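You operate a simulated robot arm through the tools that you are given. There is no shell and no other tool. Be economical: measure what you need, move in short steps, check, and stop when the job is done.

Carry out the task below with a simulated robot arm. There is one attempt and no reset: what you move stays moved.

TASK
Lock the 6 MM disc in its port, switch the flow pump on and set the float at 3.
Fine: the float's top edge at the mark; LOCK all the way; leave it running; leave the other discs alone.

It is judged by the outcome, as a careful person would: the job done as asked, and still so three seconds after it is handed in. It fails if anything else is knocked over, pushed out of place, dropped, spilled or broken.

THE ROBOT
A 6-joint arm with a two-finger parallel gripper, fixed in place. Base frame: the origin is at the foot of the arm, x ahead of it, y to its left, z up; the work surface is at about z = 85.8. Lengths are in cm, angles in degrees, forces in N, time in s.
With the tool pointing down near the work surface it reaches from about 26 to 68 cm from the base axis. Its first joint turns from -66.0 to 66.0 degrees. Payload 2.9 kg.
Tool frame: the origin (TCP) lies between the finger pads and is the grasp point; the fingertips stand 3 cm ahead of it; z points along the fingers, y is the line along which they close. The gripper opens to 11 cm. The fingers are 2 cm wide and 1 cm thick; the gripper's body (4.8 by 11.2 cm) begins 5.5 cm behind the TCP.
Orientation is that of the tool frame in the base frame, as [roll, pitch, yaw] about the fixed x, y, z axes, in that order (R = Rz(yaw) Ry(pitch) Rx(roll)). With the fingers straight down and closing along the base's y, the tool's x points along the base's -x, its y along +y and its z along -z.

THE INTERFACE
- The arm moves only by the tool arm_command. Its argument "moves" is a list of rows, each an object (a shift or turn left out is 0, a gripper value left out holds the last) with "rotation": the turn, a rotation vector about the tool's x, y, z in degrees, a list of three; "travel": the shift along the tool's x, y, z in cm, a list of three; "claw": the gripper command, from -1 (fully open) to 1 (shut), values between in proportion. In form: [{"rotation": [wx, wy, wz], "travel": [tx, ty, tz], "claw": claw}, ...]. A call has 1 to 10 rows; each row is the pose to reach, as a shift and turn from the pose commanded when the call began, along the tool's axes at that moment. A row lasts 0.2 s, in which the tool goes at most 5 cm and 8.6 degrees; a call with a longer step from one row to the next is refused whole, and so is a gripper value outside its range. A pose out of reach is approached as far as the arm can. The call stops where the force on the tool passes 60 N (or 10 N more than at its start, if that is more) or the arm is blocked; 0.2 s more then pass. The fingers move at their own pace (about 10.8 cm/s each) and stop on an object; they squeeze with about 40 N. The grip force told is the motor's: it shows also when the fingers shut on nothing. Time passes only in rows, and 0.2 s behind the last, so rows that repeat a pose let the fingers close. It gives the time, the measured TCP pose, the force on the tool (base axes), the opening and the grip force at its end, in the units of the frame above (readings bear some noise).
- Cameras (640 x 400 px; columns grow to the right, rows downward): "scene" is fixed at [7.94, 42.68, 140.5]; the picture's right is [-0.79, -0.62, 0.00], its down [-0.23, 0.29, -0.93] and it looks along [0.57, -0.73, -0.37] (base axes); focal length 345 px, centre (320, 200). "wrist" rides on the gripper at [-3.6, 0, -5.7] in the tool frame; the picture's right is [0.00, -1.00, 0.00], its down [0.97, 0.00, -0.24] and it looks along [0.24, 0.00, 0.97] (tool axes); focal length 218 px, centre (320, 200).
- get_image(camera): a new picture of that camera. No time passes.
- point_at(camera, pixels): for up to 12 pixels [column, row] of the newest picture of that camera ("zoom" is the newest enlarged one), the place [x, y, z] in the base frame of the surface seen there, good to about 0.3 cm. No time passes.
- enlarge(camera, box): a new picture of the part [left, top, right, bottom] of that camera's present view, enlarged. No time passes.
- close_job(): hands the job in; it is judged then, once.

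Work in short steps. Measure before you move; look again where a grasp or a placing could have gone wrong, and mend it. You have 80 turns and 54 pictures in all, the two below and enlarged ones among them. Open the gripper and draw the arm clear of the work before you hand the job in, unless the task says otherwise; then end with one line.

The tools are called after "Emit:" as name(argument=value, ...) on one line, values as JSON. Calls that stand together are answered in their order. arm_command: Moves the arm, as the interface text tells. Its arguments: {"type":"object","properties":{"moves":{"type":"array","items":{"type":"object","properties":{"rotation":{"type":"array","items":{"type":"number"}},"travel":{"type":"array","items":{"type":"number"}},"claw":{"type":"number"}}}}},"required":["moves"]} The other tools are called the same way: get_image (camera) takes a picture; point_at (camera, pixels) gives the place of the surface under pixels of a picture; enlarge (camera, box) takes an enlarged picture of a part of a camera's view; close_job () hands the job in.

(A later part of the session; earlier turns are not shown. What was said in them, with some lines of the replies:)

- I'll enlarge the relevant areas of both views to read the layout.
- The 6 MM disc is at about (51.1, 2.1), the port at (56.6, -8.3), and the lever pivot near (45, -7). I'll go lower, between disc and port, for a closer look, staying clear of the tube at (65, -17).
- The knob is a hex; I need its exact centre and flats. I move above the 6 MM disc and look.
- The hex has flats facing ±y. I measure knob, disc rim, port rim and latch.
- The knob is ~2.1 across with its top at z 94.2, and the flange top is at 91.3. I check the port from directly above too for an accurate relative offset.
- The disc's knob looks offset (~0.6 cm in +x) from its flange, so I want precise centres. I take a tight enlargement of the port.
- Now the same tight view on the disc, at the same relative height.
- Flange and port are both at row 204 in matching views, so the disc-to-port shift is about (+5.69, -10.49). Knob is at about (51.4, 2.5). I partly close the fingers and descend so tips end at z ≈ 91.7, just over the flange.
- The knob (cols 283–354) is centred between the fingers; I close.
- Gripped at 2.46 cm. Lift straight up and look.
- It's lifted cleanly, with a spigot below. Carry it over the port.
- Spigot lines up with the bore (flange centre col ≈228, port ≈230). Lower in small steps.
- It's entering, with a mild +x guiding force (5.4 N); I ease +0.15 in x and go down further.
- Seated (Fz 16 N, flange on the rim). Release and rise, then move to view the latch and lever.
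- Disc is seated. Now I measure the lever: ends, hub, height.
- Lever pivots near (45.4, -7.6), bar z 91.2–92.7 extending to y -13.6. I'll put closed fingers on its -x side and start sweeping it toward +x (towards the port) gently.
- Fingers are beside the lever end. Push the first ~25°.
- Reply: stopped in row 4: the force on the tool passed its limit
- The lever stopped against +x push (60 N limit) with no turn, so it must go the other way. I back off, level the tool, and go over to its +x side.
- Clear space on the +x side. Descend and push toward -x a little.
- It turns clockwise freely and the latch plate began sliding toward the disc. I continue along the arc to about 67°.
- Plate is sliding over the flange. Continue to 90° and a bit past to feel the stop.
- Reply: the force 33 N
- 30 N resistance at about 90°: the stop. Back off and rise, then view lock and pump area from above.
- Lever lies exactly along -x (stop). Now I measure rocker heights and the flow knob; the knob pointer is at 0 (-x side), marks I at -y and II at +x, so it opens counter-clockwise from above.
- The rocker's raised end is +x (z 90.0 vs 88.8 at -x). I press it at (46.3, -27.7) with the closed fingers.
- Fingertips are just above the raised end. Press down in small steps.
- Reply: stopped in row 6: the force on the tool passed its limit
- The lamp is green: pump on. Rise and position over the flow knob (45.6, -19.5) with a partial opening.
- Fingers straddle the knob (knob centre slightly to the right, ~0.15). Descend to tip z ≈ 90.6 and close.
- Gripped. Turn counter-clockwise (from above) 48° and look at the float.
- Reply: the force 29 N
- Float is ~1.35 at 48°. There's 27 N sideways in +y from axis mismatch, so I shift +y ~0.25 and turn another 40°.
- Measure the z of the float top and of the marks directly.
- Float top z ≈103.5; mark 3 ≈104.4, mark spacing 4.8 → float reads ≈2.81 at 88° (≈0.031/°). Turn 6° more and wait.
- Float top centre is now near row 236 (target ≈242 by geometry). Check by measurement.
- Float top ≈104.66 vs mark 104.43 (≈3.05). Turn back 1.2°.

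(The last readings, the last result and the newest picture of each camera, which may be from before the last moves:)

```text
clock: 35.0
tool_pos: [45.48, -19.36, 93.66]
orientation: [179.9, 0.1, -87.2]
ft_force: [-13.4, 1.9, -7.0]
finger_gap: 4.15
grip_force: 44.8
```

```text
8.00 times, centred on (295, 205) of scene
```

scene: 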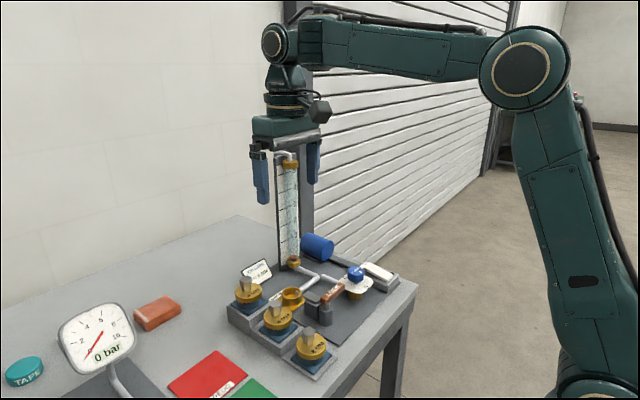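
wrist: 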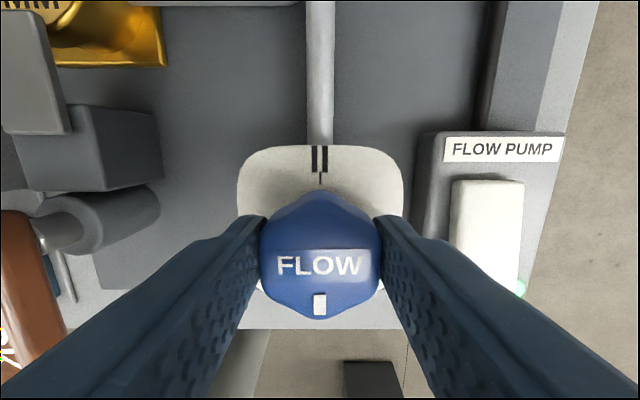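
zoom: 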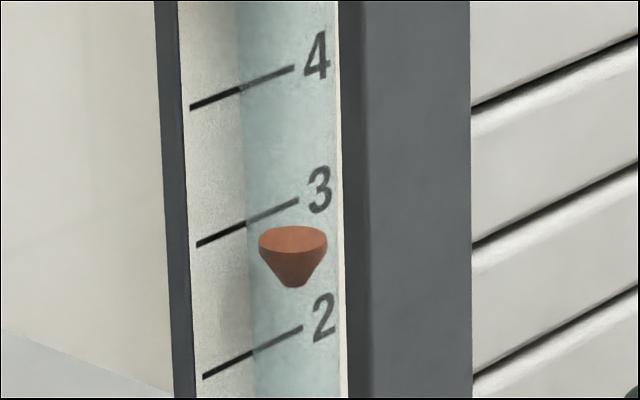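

Float top centre is at row ≈240, on the mark within ~0.02. Release, rise straight and re-check.

Emit:
arm_command(moves=[{"travel": [0, 0, 0], "claw": 0}, {"travel": [0, 0, 0], "claw": 0}, {"travel": [0, 0, -2], "claw": 0}, {"travel": [0, 0, -5], "claw": 0}, {"travel": [0, 0, -9], "claw": 0}, {"travel": [0, 0, -13], "claw": 0}, {"travel": [0, 0, -13], "claw": 0}, {"travel": [0, 0, -13], "claw": 0}])

Emit:
enlarge(camera="scene", box=[275, 180, 315, 230])

Emit:
get_image(camera="scene")

```text
clock: 36.8
tool_pos: [45.62, -19.46, 106.56]
orientation: [179.9, 0.1, -87.2]
ft_force: [-0.2, 0.3, 0.3]
finger_gap: 5.51
grip_force: 0.1
```

```text
8.00 times, centred on (295, 205) of scene
```

zoom: 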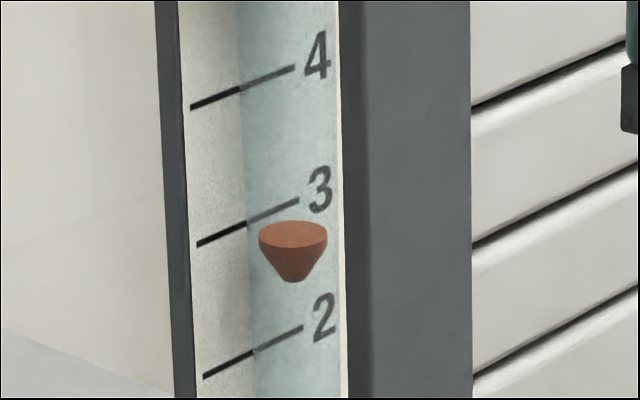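

```text
10 pictures are left
```

scene: 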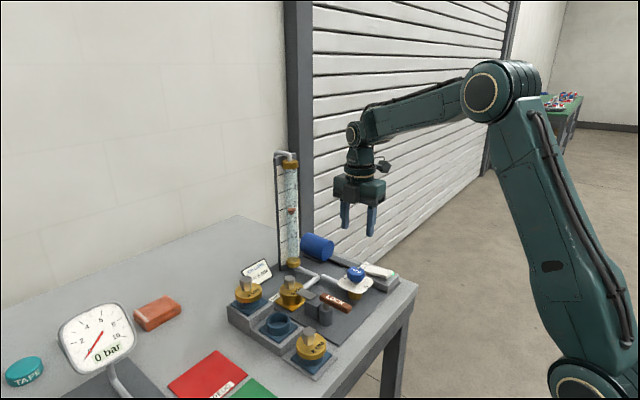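

Float top now at row ≈235 (slightly high). I wait a second, moving slightly, and see whether it merely bobs.

Emit:
arm_command(moves=[{"claw": 0}, {"claw": 0}, {"claw": 0}, {"claw": 0}, {"claw": 0}])

Emit:
enlarge(camera="scene", box=[285, 198, 305, 216])

```text
clock: 38.0
tool_pos: [45.59, -19.37, 106.43]
orientation: [179.9, 0.1, -87.1]
ft_force: [-0.4, 0.2, 0.4]
finger_gap: 5.48
grip_force: 0.1
```

```text
16.00 times, centred on (295, 207) of scene
```

zoom: 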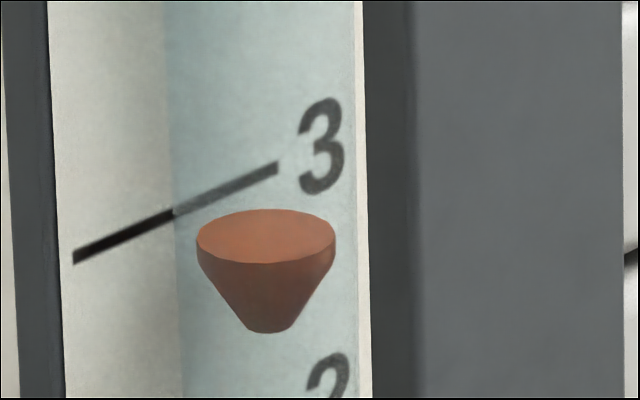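

Steady. I average more measurements of the float's top face and the mark.

Emit:
point_at(camera="zoom", pixels=[[225, 237], [240, 237], [255, 237], [270, 237], [285, 237], [300, 237], [315, 237], [265, 222], [265, 230], [265, 245], [265, 252], [245, 230]])

Emit:
point_at(camera="zoom", pixels=[[80, 256], [90, 251], [100, 247], [110, 242], [120, 237], [130, 233], [140, 228], [150, 224], [160, 219], [168, 215], [95, 249], [125, 235]])

```text
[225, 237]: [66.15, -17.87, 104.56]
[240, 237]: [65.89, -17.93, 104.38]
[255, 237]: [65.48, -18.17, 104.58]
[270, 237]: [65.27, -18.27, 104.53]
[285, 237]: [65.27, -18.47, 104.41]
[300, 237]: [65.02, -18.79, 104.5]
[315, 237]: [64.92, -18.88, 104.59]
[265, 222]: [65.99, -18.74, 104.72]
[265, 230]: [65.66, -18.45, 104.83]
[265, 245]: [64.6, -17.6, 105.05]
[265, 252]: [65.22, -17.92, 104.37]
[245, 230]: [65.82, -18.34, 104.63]
```

```text
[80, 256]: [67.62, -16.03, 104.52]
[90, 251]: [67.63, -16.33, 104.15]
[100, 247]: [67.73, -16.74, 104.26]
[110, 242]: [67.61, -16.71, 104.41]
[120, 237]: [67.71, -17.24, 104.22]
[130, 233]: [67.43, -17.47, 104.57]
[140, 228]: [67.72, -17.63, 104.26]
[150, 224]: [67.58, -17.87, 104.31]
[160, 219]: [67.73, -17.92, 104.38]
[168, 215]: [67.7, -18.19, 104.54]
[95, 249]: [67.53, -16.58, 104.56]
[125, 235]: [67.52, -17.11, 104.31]
```

Consistent: float is ~0.2 cm (0.05 units) high since releasing relaxed some twist. I regrasp, centred 0.15 better in -x, then turn back slightly.

Emit:
arm_command(moves=[{"travel": [0, 0.15, 4], "claw": 0}, {"travel": [0, 0.15, 8], "claw": 0}, {"travel": [0, 0.15, 11.5], "claw": 0}, {"travel": [0, 0.15, 12.95], "claw": 0}, {"travel": [0, 0.15, 12.95], "claw": 0}, {"travel": [0, 0.15, 12.95], "claw": 1}, {"travel": [0, 0.15, 12.95], "claw": 1}, {"travel": [0, 0.15, 12.95], "claw": 1}])

Emit:
arm_command(moves=[{"rotation": [0, 0, 1.0], "claw": 1}, {"rotation": [0, 0, 1.8], "claw": 1}, {"rotation": [0, 0, 1.8], "claw": 1}, {"rotation": [0, 0, 1.8], "claw": 1}, {"rotation": [0, 0, 1.8], "claw": 1}, {"rotation": [0, 0, 1.8], "claw": 1}, {"rotation": [0, 0, 1.8], "claw": 1}])

Emit:
enlarge(camera="scene", box=[285, 198, 305, 216])

```text
clock: 39.8
tool_pos: [45.51, -19.39, 93.64]
orientation: [180.0, 0.0, -87.1]
ft_force: [14.5, 0.4, -13.2]
finger_gap: 4.16
grip_force: 44.1
```

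```text
clock: 41.4
tool_pos: [45.48, -19.07, 93.7]
orientation: [-180.0, 0.1, -88.9]
ft_force: [20.7, 10.2, -15.2]
finger_gap: 4.12
grip_force: 45.5
```

```text
16.00 times, centred on (295, 207) of scene
```

zoom: 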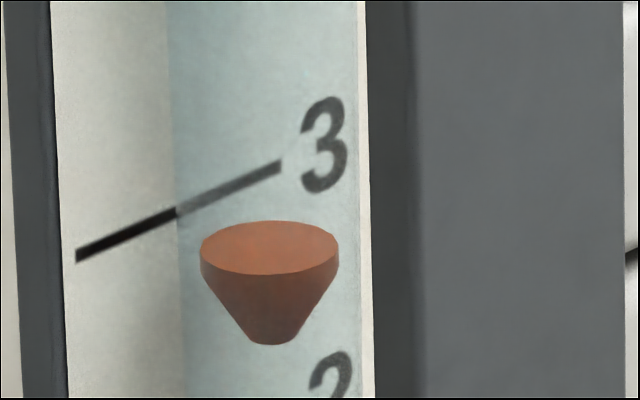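

Ellipse centre ≈ row 248 (target ≈ 250–252). Release and re-check.

Emit:
arm_command(moves=[{"travel": [0, 0, 0], "claw": 0}, {"travel": [0, 0, 0], "claw": 0}, {"travel": [0, 0, -2], "claw": 0}, {"travel": [0, 0, -5], "claw": 0}, {"travel": [0, 0, -9], "claw": 0}, {"travel": [0, 0, -13], "claw": 0}, {"travel": [0, 0, -13], "claw": 0}, {"travel": [0, 0, -13], "claw": 0}])

Emit:
enlarge(camera="scene", box=[285, 198, 305, 216])

Emit:
point_at(camera="zoom", pixels=[[225, 245], [240, 245], [255, 245], [270, 245], [285, 245], [300, 245], [315, 245], [265, 235], [265, 240], [265, 250], [265, 256], [245, 240]])

```text
clock: 43.2
tool_pos: [45.52, -19.43, 106.68]
orientation: [179.8, 0.1, -89.0]
ft_force: [-0.5, 0.0, 0.2]
finger_gap: 5.49
grip_force: 0.0
```

```text
16.00 times, centred on (295, 207) of scene
```

zoom: 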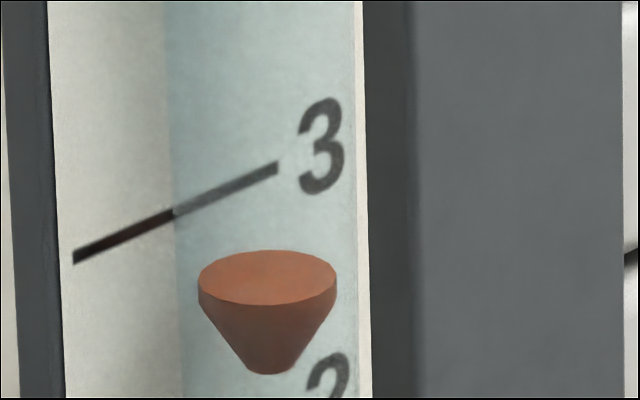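

```text
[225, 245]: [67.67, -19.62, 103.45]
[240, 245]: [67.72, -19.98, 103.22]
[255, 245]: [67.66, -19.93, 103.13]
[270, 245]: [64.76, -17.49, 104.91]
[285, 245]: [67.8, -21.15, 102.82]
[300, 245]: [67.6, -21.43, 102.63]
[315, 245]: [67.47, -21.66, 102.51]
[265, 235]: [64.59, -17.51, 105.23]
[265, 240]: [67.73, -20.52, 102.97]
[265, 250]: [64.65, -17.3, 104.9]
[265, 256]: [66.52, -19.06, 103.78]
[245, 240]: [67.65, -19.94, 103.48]
```

Release let it drop to ≈2.9 (row 277 vs target ≈250): side load on the grip twists the knob on release. I regrasp with the offset halved (side forces were -13 and +14.5) to be neutral.

Emit:
arm_command(moves=[{"travel": [0, -0.08, 4], "claw": 0}, {"travel": [0, -0.08, 8], "claw": 0}, {"travel": [0, -0.08, 11.5], "claw": 0}, {"travel": [0, -0.08, 12.95], "claw": 0}, {"travel": [0, -0.08, 12.95], "claw": 0}, {"travel": [0, -0.08, 12.95], "claw": 1}, {"travel": [0, -0.08, 12.95], "claw": 1}, {"travel": [0, -0.08, 12.95], "claw": 1}, {"travel": [0, -0.08, 12.95], "claw": 1}])

Emit:
enlarge(camera="scene", box=[285, 198, 305, 216])

```text
clock: 45.2
tool_pos: [45.45, -19.31, 93.62]
orientation: [180.0, 0.1, -89.0]
ft_force: [11.8, -1.5, -14.5]
finger_gap: 4.14
grip_force: 44.9
```

```text
16.00 times, centred on (295, 207) of scene
```

zoom: 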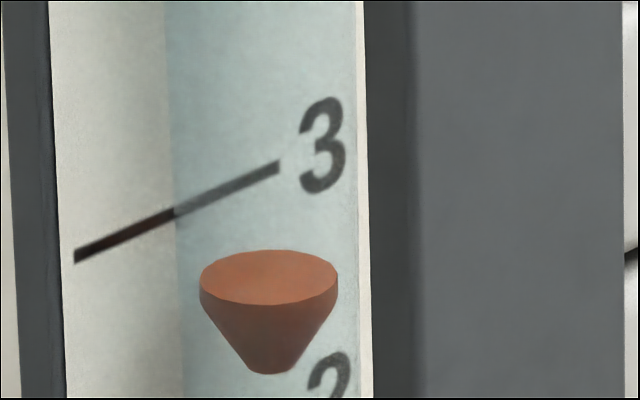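

The grip itself didn't shift the float (row 277 at yaw -89.0; it was 237 at -87.1). Interpolating for row 250: turn 1.3° open, relieve side load, wait longer.

Emit:
arm_command(moves=[{"travel": [0, -0.07, 0], "rotation": [0, 0, -0.7], "claw": 1}, {"travel": [0, -0.07, 0], "rotation": [0, 0, -1.3], "claw": 1}, {"travel": [0, -0.07, 0], "rotation": [0, 0, -1.3], "claw": 1}, {"travel": [0, -0.07, 0], "rotation": [0, 0, -1.3], "claw": 1}, {"travel": [0, -0.07, 0], "rotation": [0, 0, -1.3], "claw": 0}, {"travel": [0, -0.07, 0], "rotation": [0, 0, -1.3], "claw": 0}, {"travel": [0, -0.07, -3], "rotation": [0, 0, -1.3], "claw": 0}, {"travel": [0, -0.07, -7], "rotation": [0, 0, -1.3], "claw": 0}, {"travel": [0, -0.07, -11], "rotation": [0, 0, -1.3], "claw": 0}, {"travel": [0, -0.07, -13], "rotation": [0, 0, -1.3], "claw": 0}])

Emit:
arm_command(moves=[{"claw": 0}, {"claw": 0}, {"claw": 0}, {"claw": 0}, {"claw": 0}, {"claw": 0}])

Emit:
enlarge(camera="scene", box=[285, 198, 305, 216])

```text
clock: 47.4
tool_pos: [45.44, -19.36, 106.65]
orientation: [179.9, 0.2, -87.7]
ft_force: [-0.3, 0.5, -0.1]
finger_gap: 5.47
grip_force: 0.0
```

```text
clock: 48.8
tool_pos: [45.55, -19.5, 106.59]
orientation: [179.9, 0.1, -87.7]
ft_force: [0.1, 0.9, -0.8]
finger_gap: 5.52
grip_force: 0.1
```

```text
16.00 times, centred on (295, 207) of scene
```

zoom: 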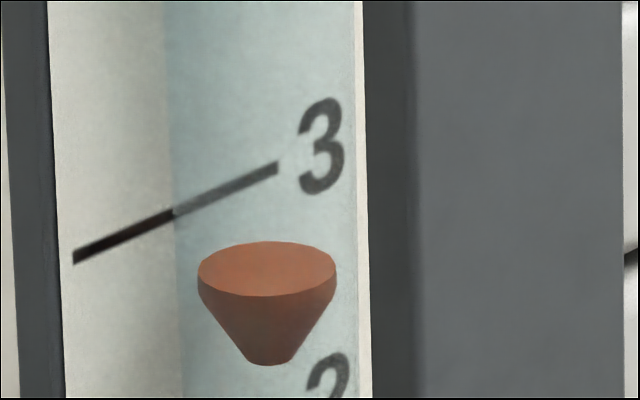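

Row 269 now. I use free point measurements to calibrate before the next nudge.

Emit:
point_at(camera="zoom", pixels=[[225, 269], [240, 269], [255, 269], [270, 269], [285, 269], [300, 269], [315, 269], [240, 262], [255, 262], [280, 262], [295, 262], [265, 276]])

Emit:
point_at(camera="zoom", pixels=[[80, 256], [90, 251], [100, 247], [110, 242], [120, 237], [130, 233], [140, 228], [150, 224], [160, 219], [85, 254], [105, 244], [145, 226]])

```text
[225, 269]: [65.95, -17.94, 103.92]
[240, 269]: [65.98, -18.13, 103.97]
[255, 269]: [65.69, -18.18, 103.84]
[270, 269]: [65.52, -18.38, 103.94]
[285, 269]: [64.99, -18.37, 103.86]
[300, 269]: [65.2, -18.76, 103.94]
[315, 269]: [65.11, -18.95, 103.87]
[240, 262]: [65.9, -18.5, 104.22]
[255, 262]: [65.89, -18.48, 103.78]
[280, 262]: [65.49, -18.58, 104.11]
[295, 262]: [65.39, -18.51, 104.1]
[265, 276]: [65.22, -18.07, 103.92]
```

```text
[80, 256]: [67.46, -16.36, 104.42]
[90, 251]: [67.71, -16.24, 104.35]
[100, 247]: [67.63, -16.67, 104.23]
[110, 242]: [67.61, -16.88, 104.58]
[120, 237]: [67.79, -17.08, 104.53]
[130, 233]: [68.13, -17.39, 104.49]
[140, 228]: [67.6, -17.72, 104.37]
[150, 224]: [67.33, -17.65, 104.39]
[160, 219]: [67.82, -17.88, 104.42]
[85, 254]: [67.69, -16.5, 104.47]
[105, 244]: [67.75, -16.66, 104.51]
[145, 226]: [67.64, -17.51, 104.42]
```

Float top ≈103.96 vs mark ≈104.42: need ≈ +23 px (target row ≈246). Turn about 2.5° more in the opening direction.

Emit:
arm_command(moves=[{"travel": [0, 0, 4], "claw": 0}, {"travel": [0, 0, 8], "claw": 0}, {"travel": [0, 0, 11.5], "claw": 0}, {"travel": [0, 0, 12.95], "claw": 0}, {"travel": [0, 0, 12.95], "claw": 0}, {"travel": [0, 0, 12.95], "claw": 1}, {"travel": [0, 0, 12.95], "claw": 1}, {"travel": [0, 0, 12.95], "claw": 1}, {"travel": [0, 0, 12.95], "claw": 1}])

Emit:
arm_command(moves=[{"rotation": [0, 0, -1.2], "claw": 1}, {"rotation": [0, 0, -2.5], "claw": 1}, {"rotation": [0, 0, -2.5], "claw": 1}, {"rotation": [0, 0, -2.5], "claw": 1}, {"rotation": [0, 0, -2.5], "claw": 1}, {"rotation": [0, 0, -2.5], "claw": 1}, {"rotation": [0, 0, -2.5], "claw": 1}, {"rotation": [0, 0, -2.5], "claw": 1}, {"rotation": [0, 0, -2.5], "claw": 1}, {"rotation": [0, 0, -2.5], "claw": 1}])

Emit:
enlarge(camera="scene", box=[285, 198, 305, 216])

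```text
clock: 50.8
tool_pos: [45.59, -19.29, 93.64]
orientation: [179.8, 0.2, -87.8]
ft_force: [-9.2, -0.9, -5.0]
finger_gap: 4.13
grip_force: 44.9
```

```text
clock: 53.0
tool_pos: [45.58, -19.37, 93.64]
orientation: [179.9, 0.2, -85.2]
ft_force: [-15.7, -2.9, -16.8]
finger_gap: 4.12
grip_force: 44.8
```

```text
16.00 times, centred on (295, 207) of scene
```

zoom: 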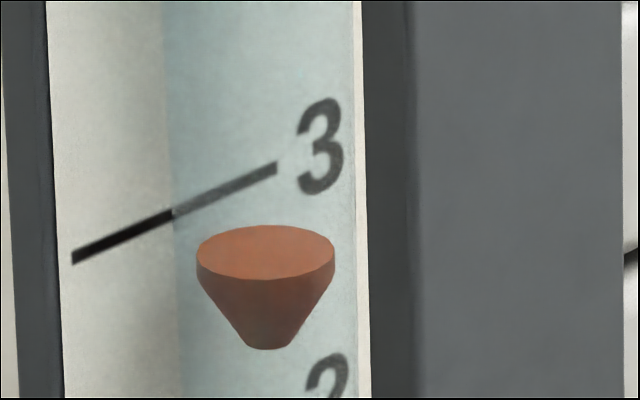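

Row ≈252, essentially at the mark. Relieve half the side load, release, rise and check.

Emit:
arm_command(moves=[{"travel": [0, 0.05, 0], "claw": 1}, {"travel": [0, 0.05, 0], "claw": 0}, {"travel": [0, 0.05, 0], "claw": 0}, {"travel": [0, 0.05, -3], "claw": 0}, {"travel": [0, 0.05, -7], "claw": 0}, {"travel": [0, 0.05, -11], "claw": 0}, {"travel": [0, 0.05, -15], "claw": 0}, {"travel": [0, 0.05, -16], "claw": 0}, {"travel": [0, 0.05, -16], "claw": 0}, {"travel": [0, 0.05, -16], "claw": 0}])

Emit:
enlarge(camera="scene", box=[285, 198, 305, 216])

Emit:
point_at(camera="zoom", pixels=[[225, 250], [240, 250], [255, 250], [270, 250], [285, 250], [300, 250], [315, 250], [240, 244], [255, 244], [280, 244], [295, 244], [265, 256]])

```text
clock: 55.2
tool_pos: [45.52, -19.27, 109.79]
orientation: [179.9, 0.1, -85.1]
ft_force: [-0.7, -0.3, 0.2]
finger_gap: 5.53
grip_force: 0.0
```

```text
16.00 times, centred on (295, 207) of scene
```

zoom: 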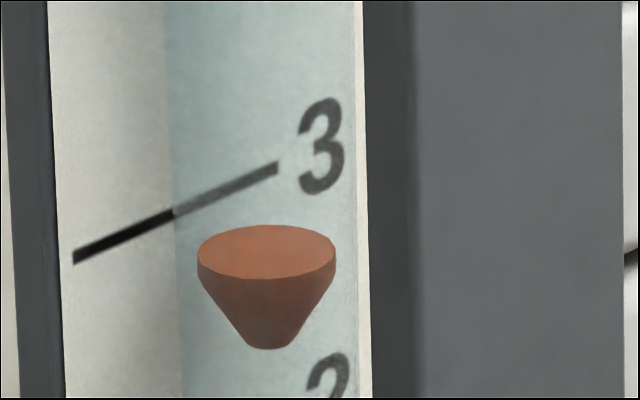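

```text
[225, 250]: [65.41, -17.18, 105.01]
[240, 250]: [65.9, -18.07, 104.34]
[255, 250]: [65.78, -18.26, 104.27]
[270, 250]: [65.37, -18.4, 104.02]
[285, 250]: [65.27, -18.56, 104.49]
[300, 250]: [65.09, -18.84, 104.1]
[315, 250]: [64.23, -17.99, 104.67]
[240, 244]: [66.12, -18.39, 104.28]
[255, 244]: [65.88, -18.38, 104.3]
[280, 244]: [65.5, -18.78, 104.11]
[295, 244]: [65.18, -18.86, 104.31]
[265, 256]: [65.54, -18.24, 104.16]
```

Float holds at row 252 (z ≈104.24–104.4 vs mark 104.41, i.e. within ~0.03 units). I raise the arm clear and do a last check of lock and lamp.

Emit:
arm_command(moves=[{"travel": [0, 0, -4], "claw": 0}, {"travel": [0, 0, -8], "claw": 0}, {"travel": [0, 0, -10], "claw": -1}, {"travel": [0, 0, -10], "claw": -1}])

Emit:
enlarge(camera="scene", box=[230, 180, 410, 345])

Emit:
enlarge(camera="scene", box=[285, 198, 305, 216])

```text
clock: 56.2
tool_pos: [45.6, -19.36, 119.61]
orientation: [180.0, 0.1, -85.2]
ft_force: [-0.2, -0.4, -0.5]
finger_gap: 10.96
grip_force: 0.1
```

```text
2.42 times, centred on (320, 262) of scene
```

zoom: 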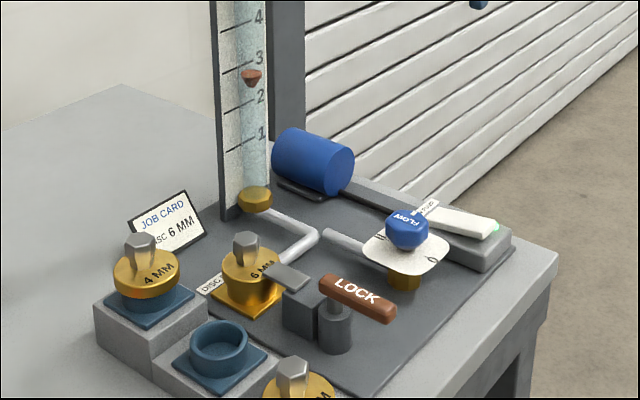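

```text
16.00 times, centred on (295, 207) of scene
```

zoom: 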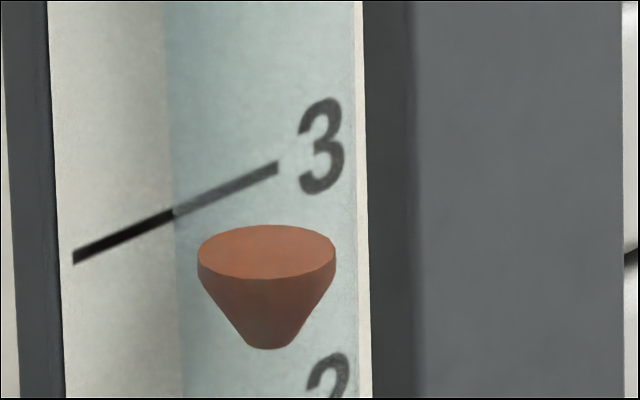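

The disc is locked, the lamp is lit, the float is steady at 3, and the other discs are untouched, so I hand the job in.

Emit:
close_job()

```text
The job is handed in.
```

The 6 MM disc is in its port with LOCK turned to its stop, the pump is on and left running, and the float's top edge sits at 3, within about 0.03 of a division.
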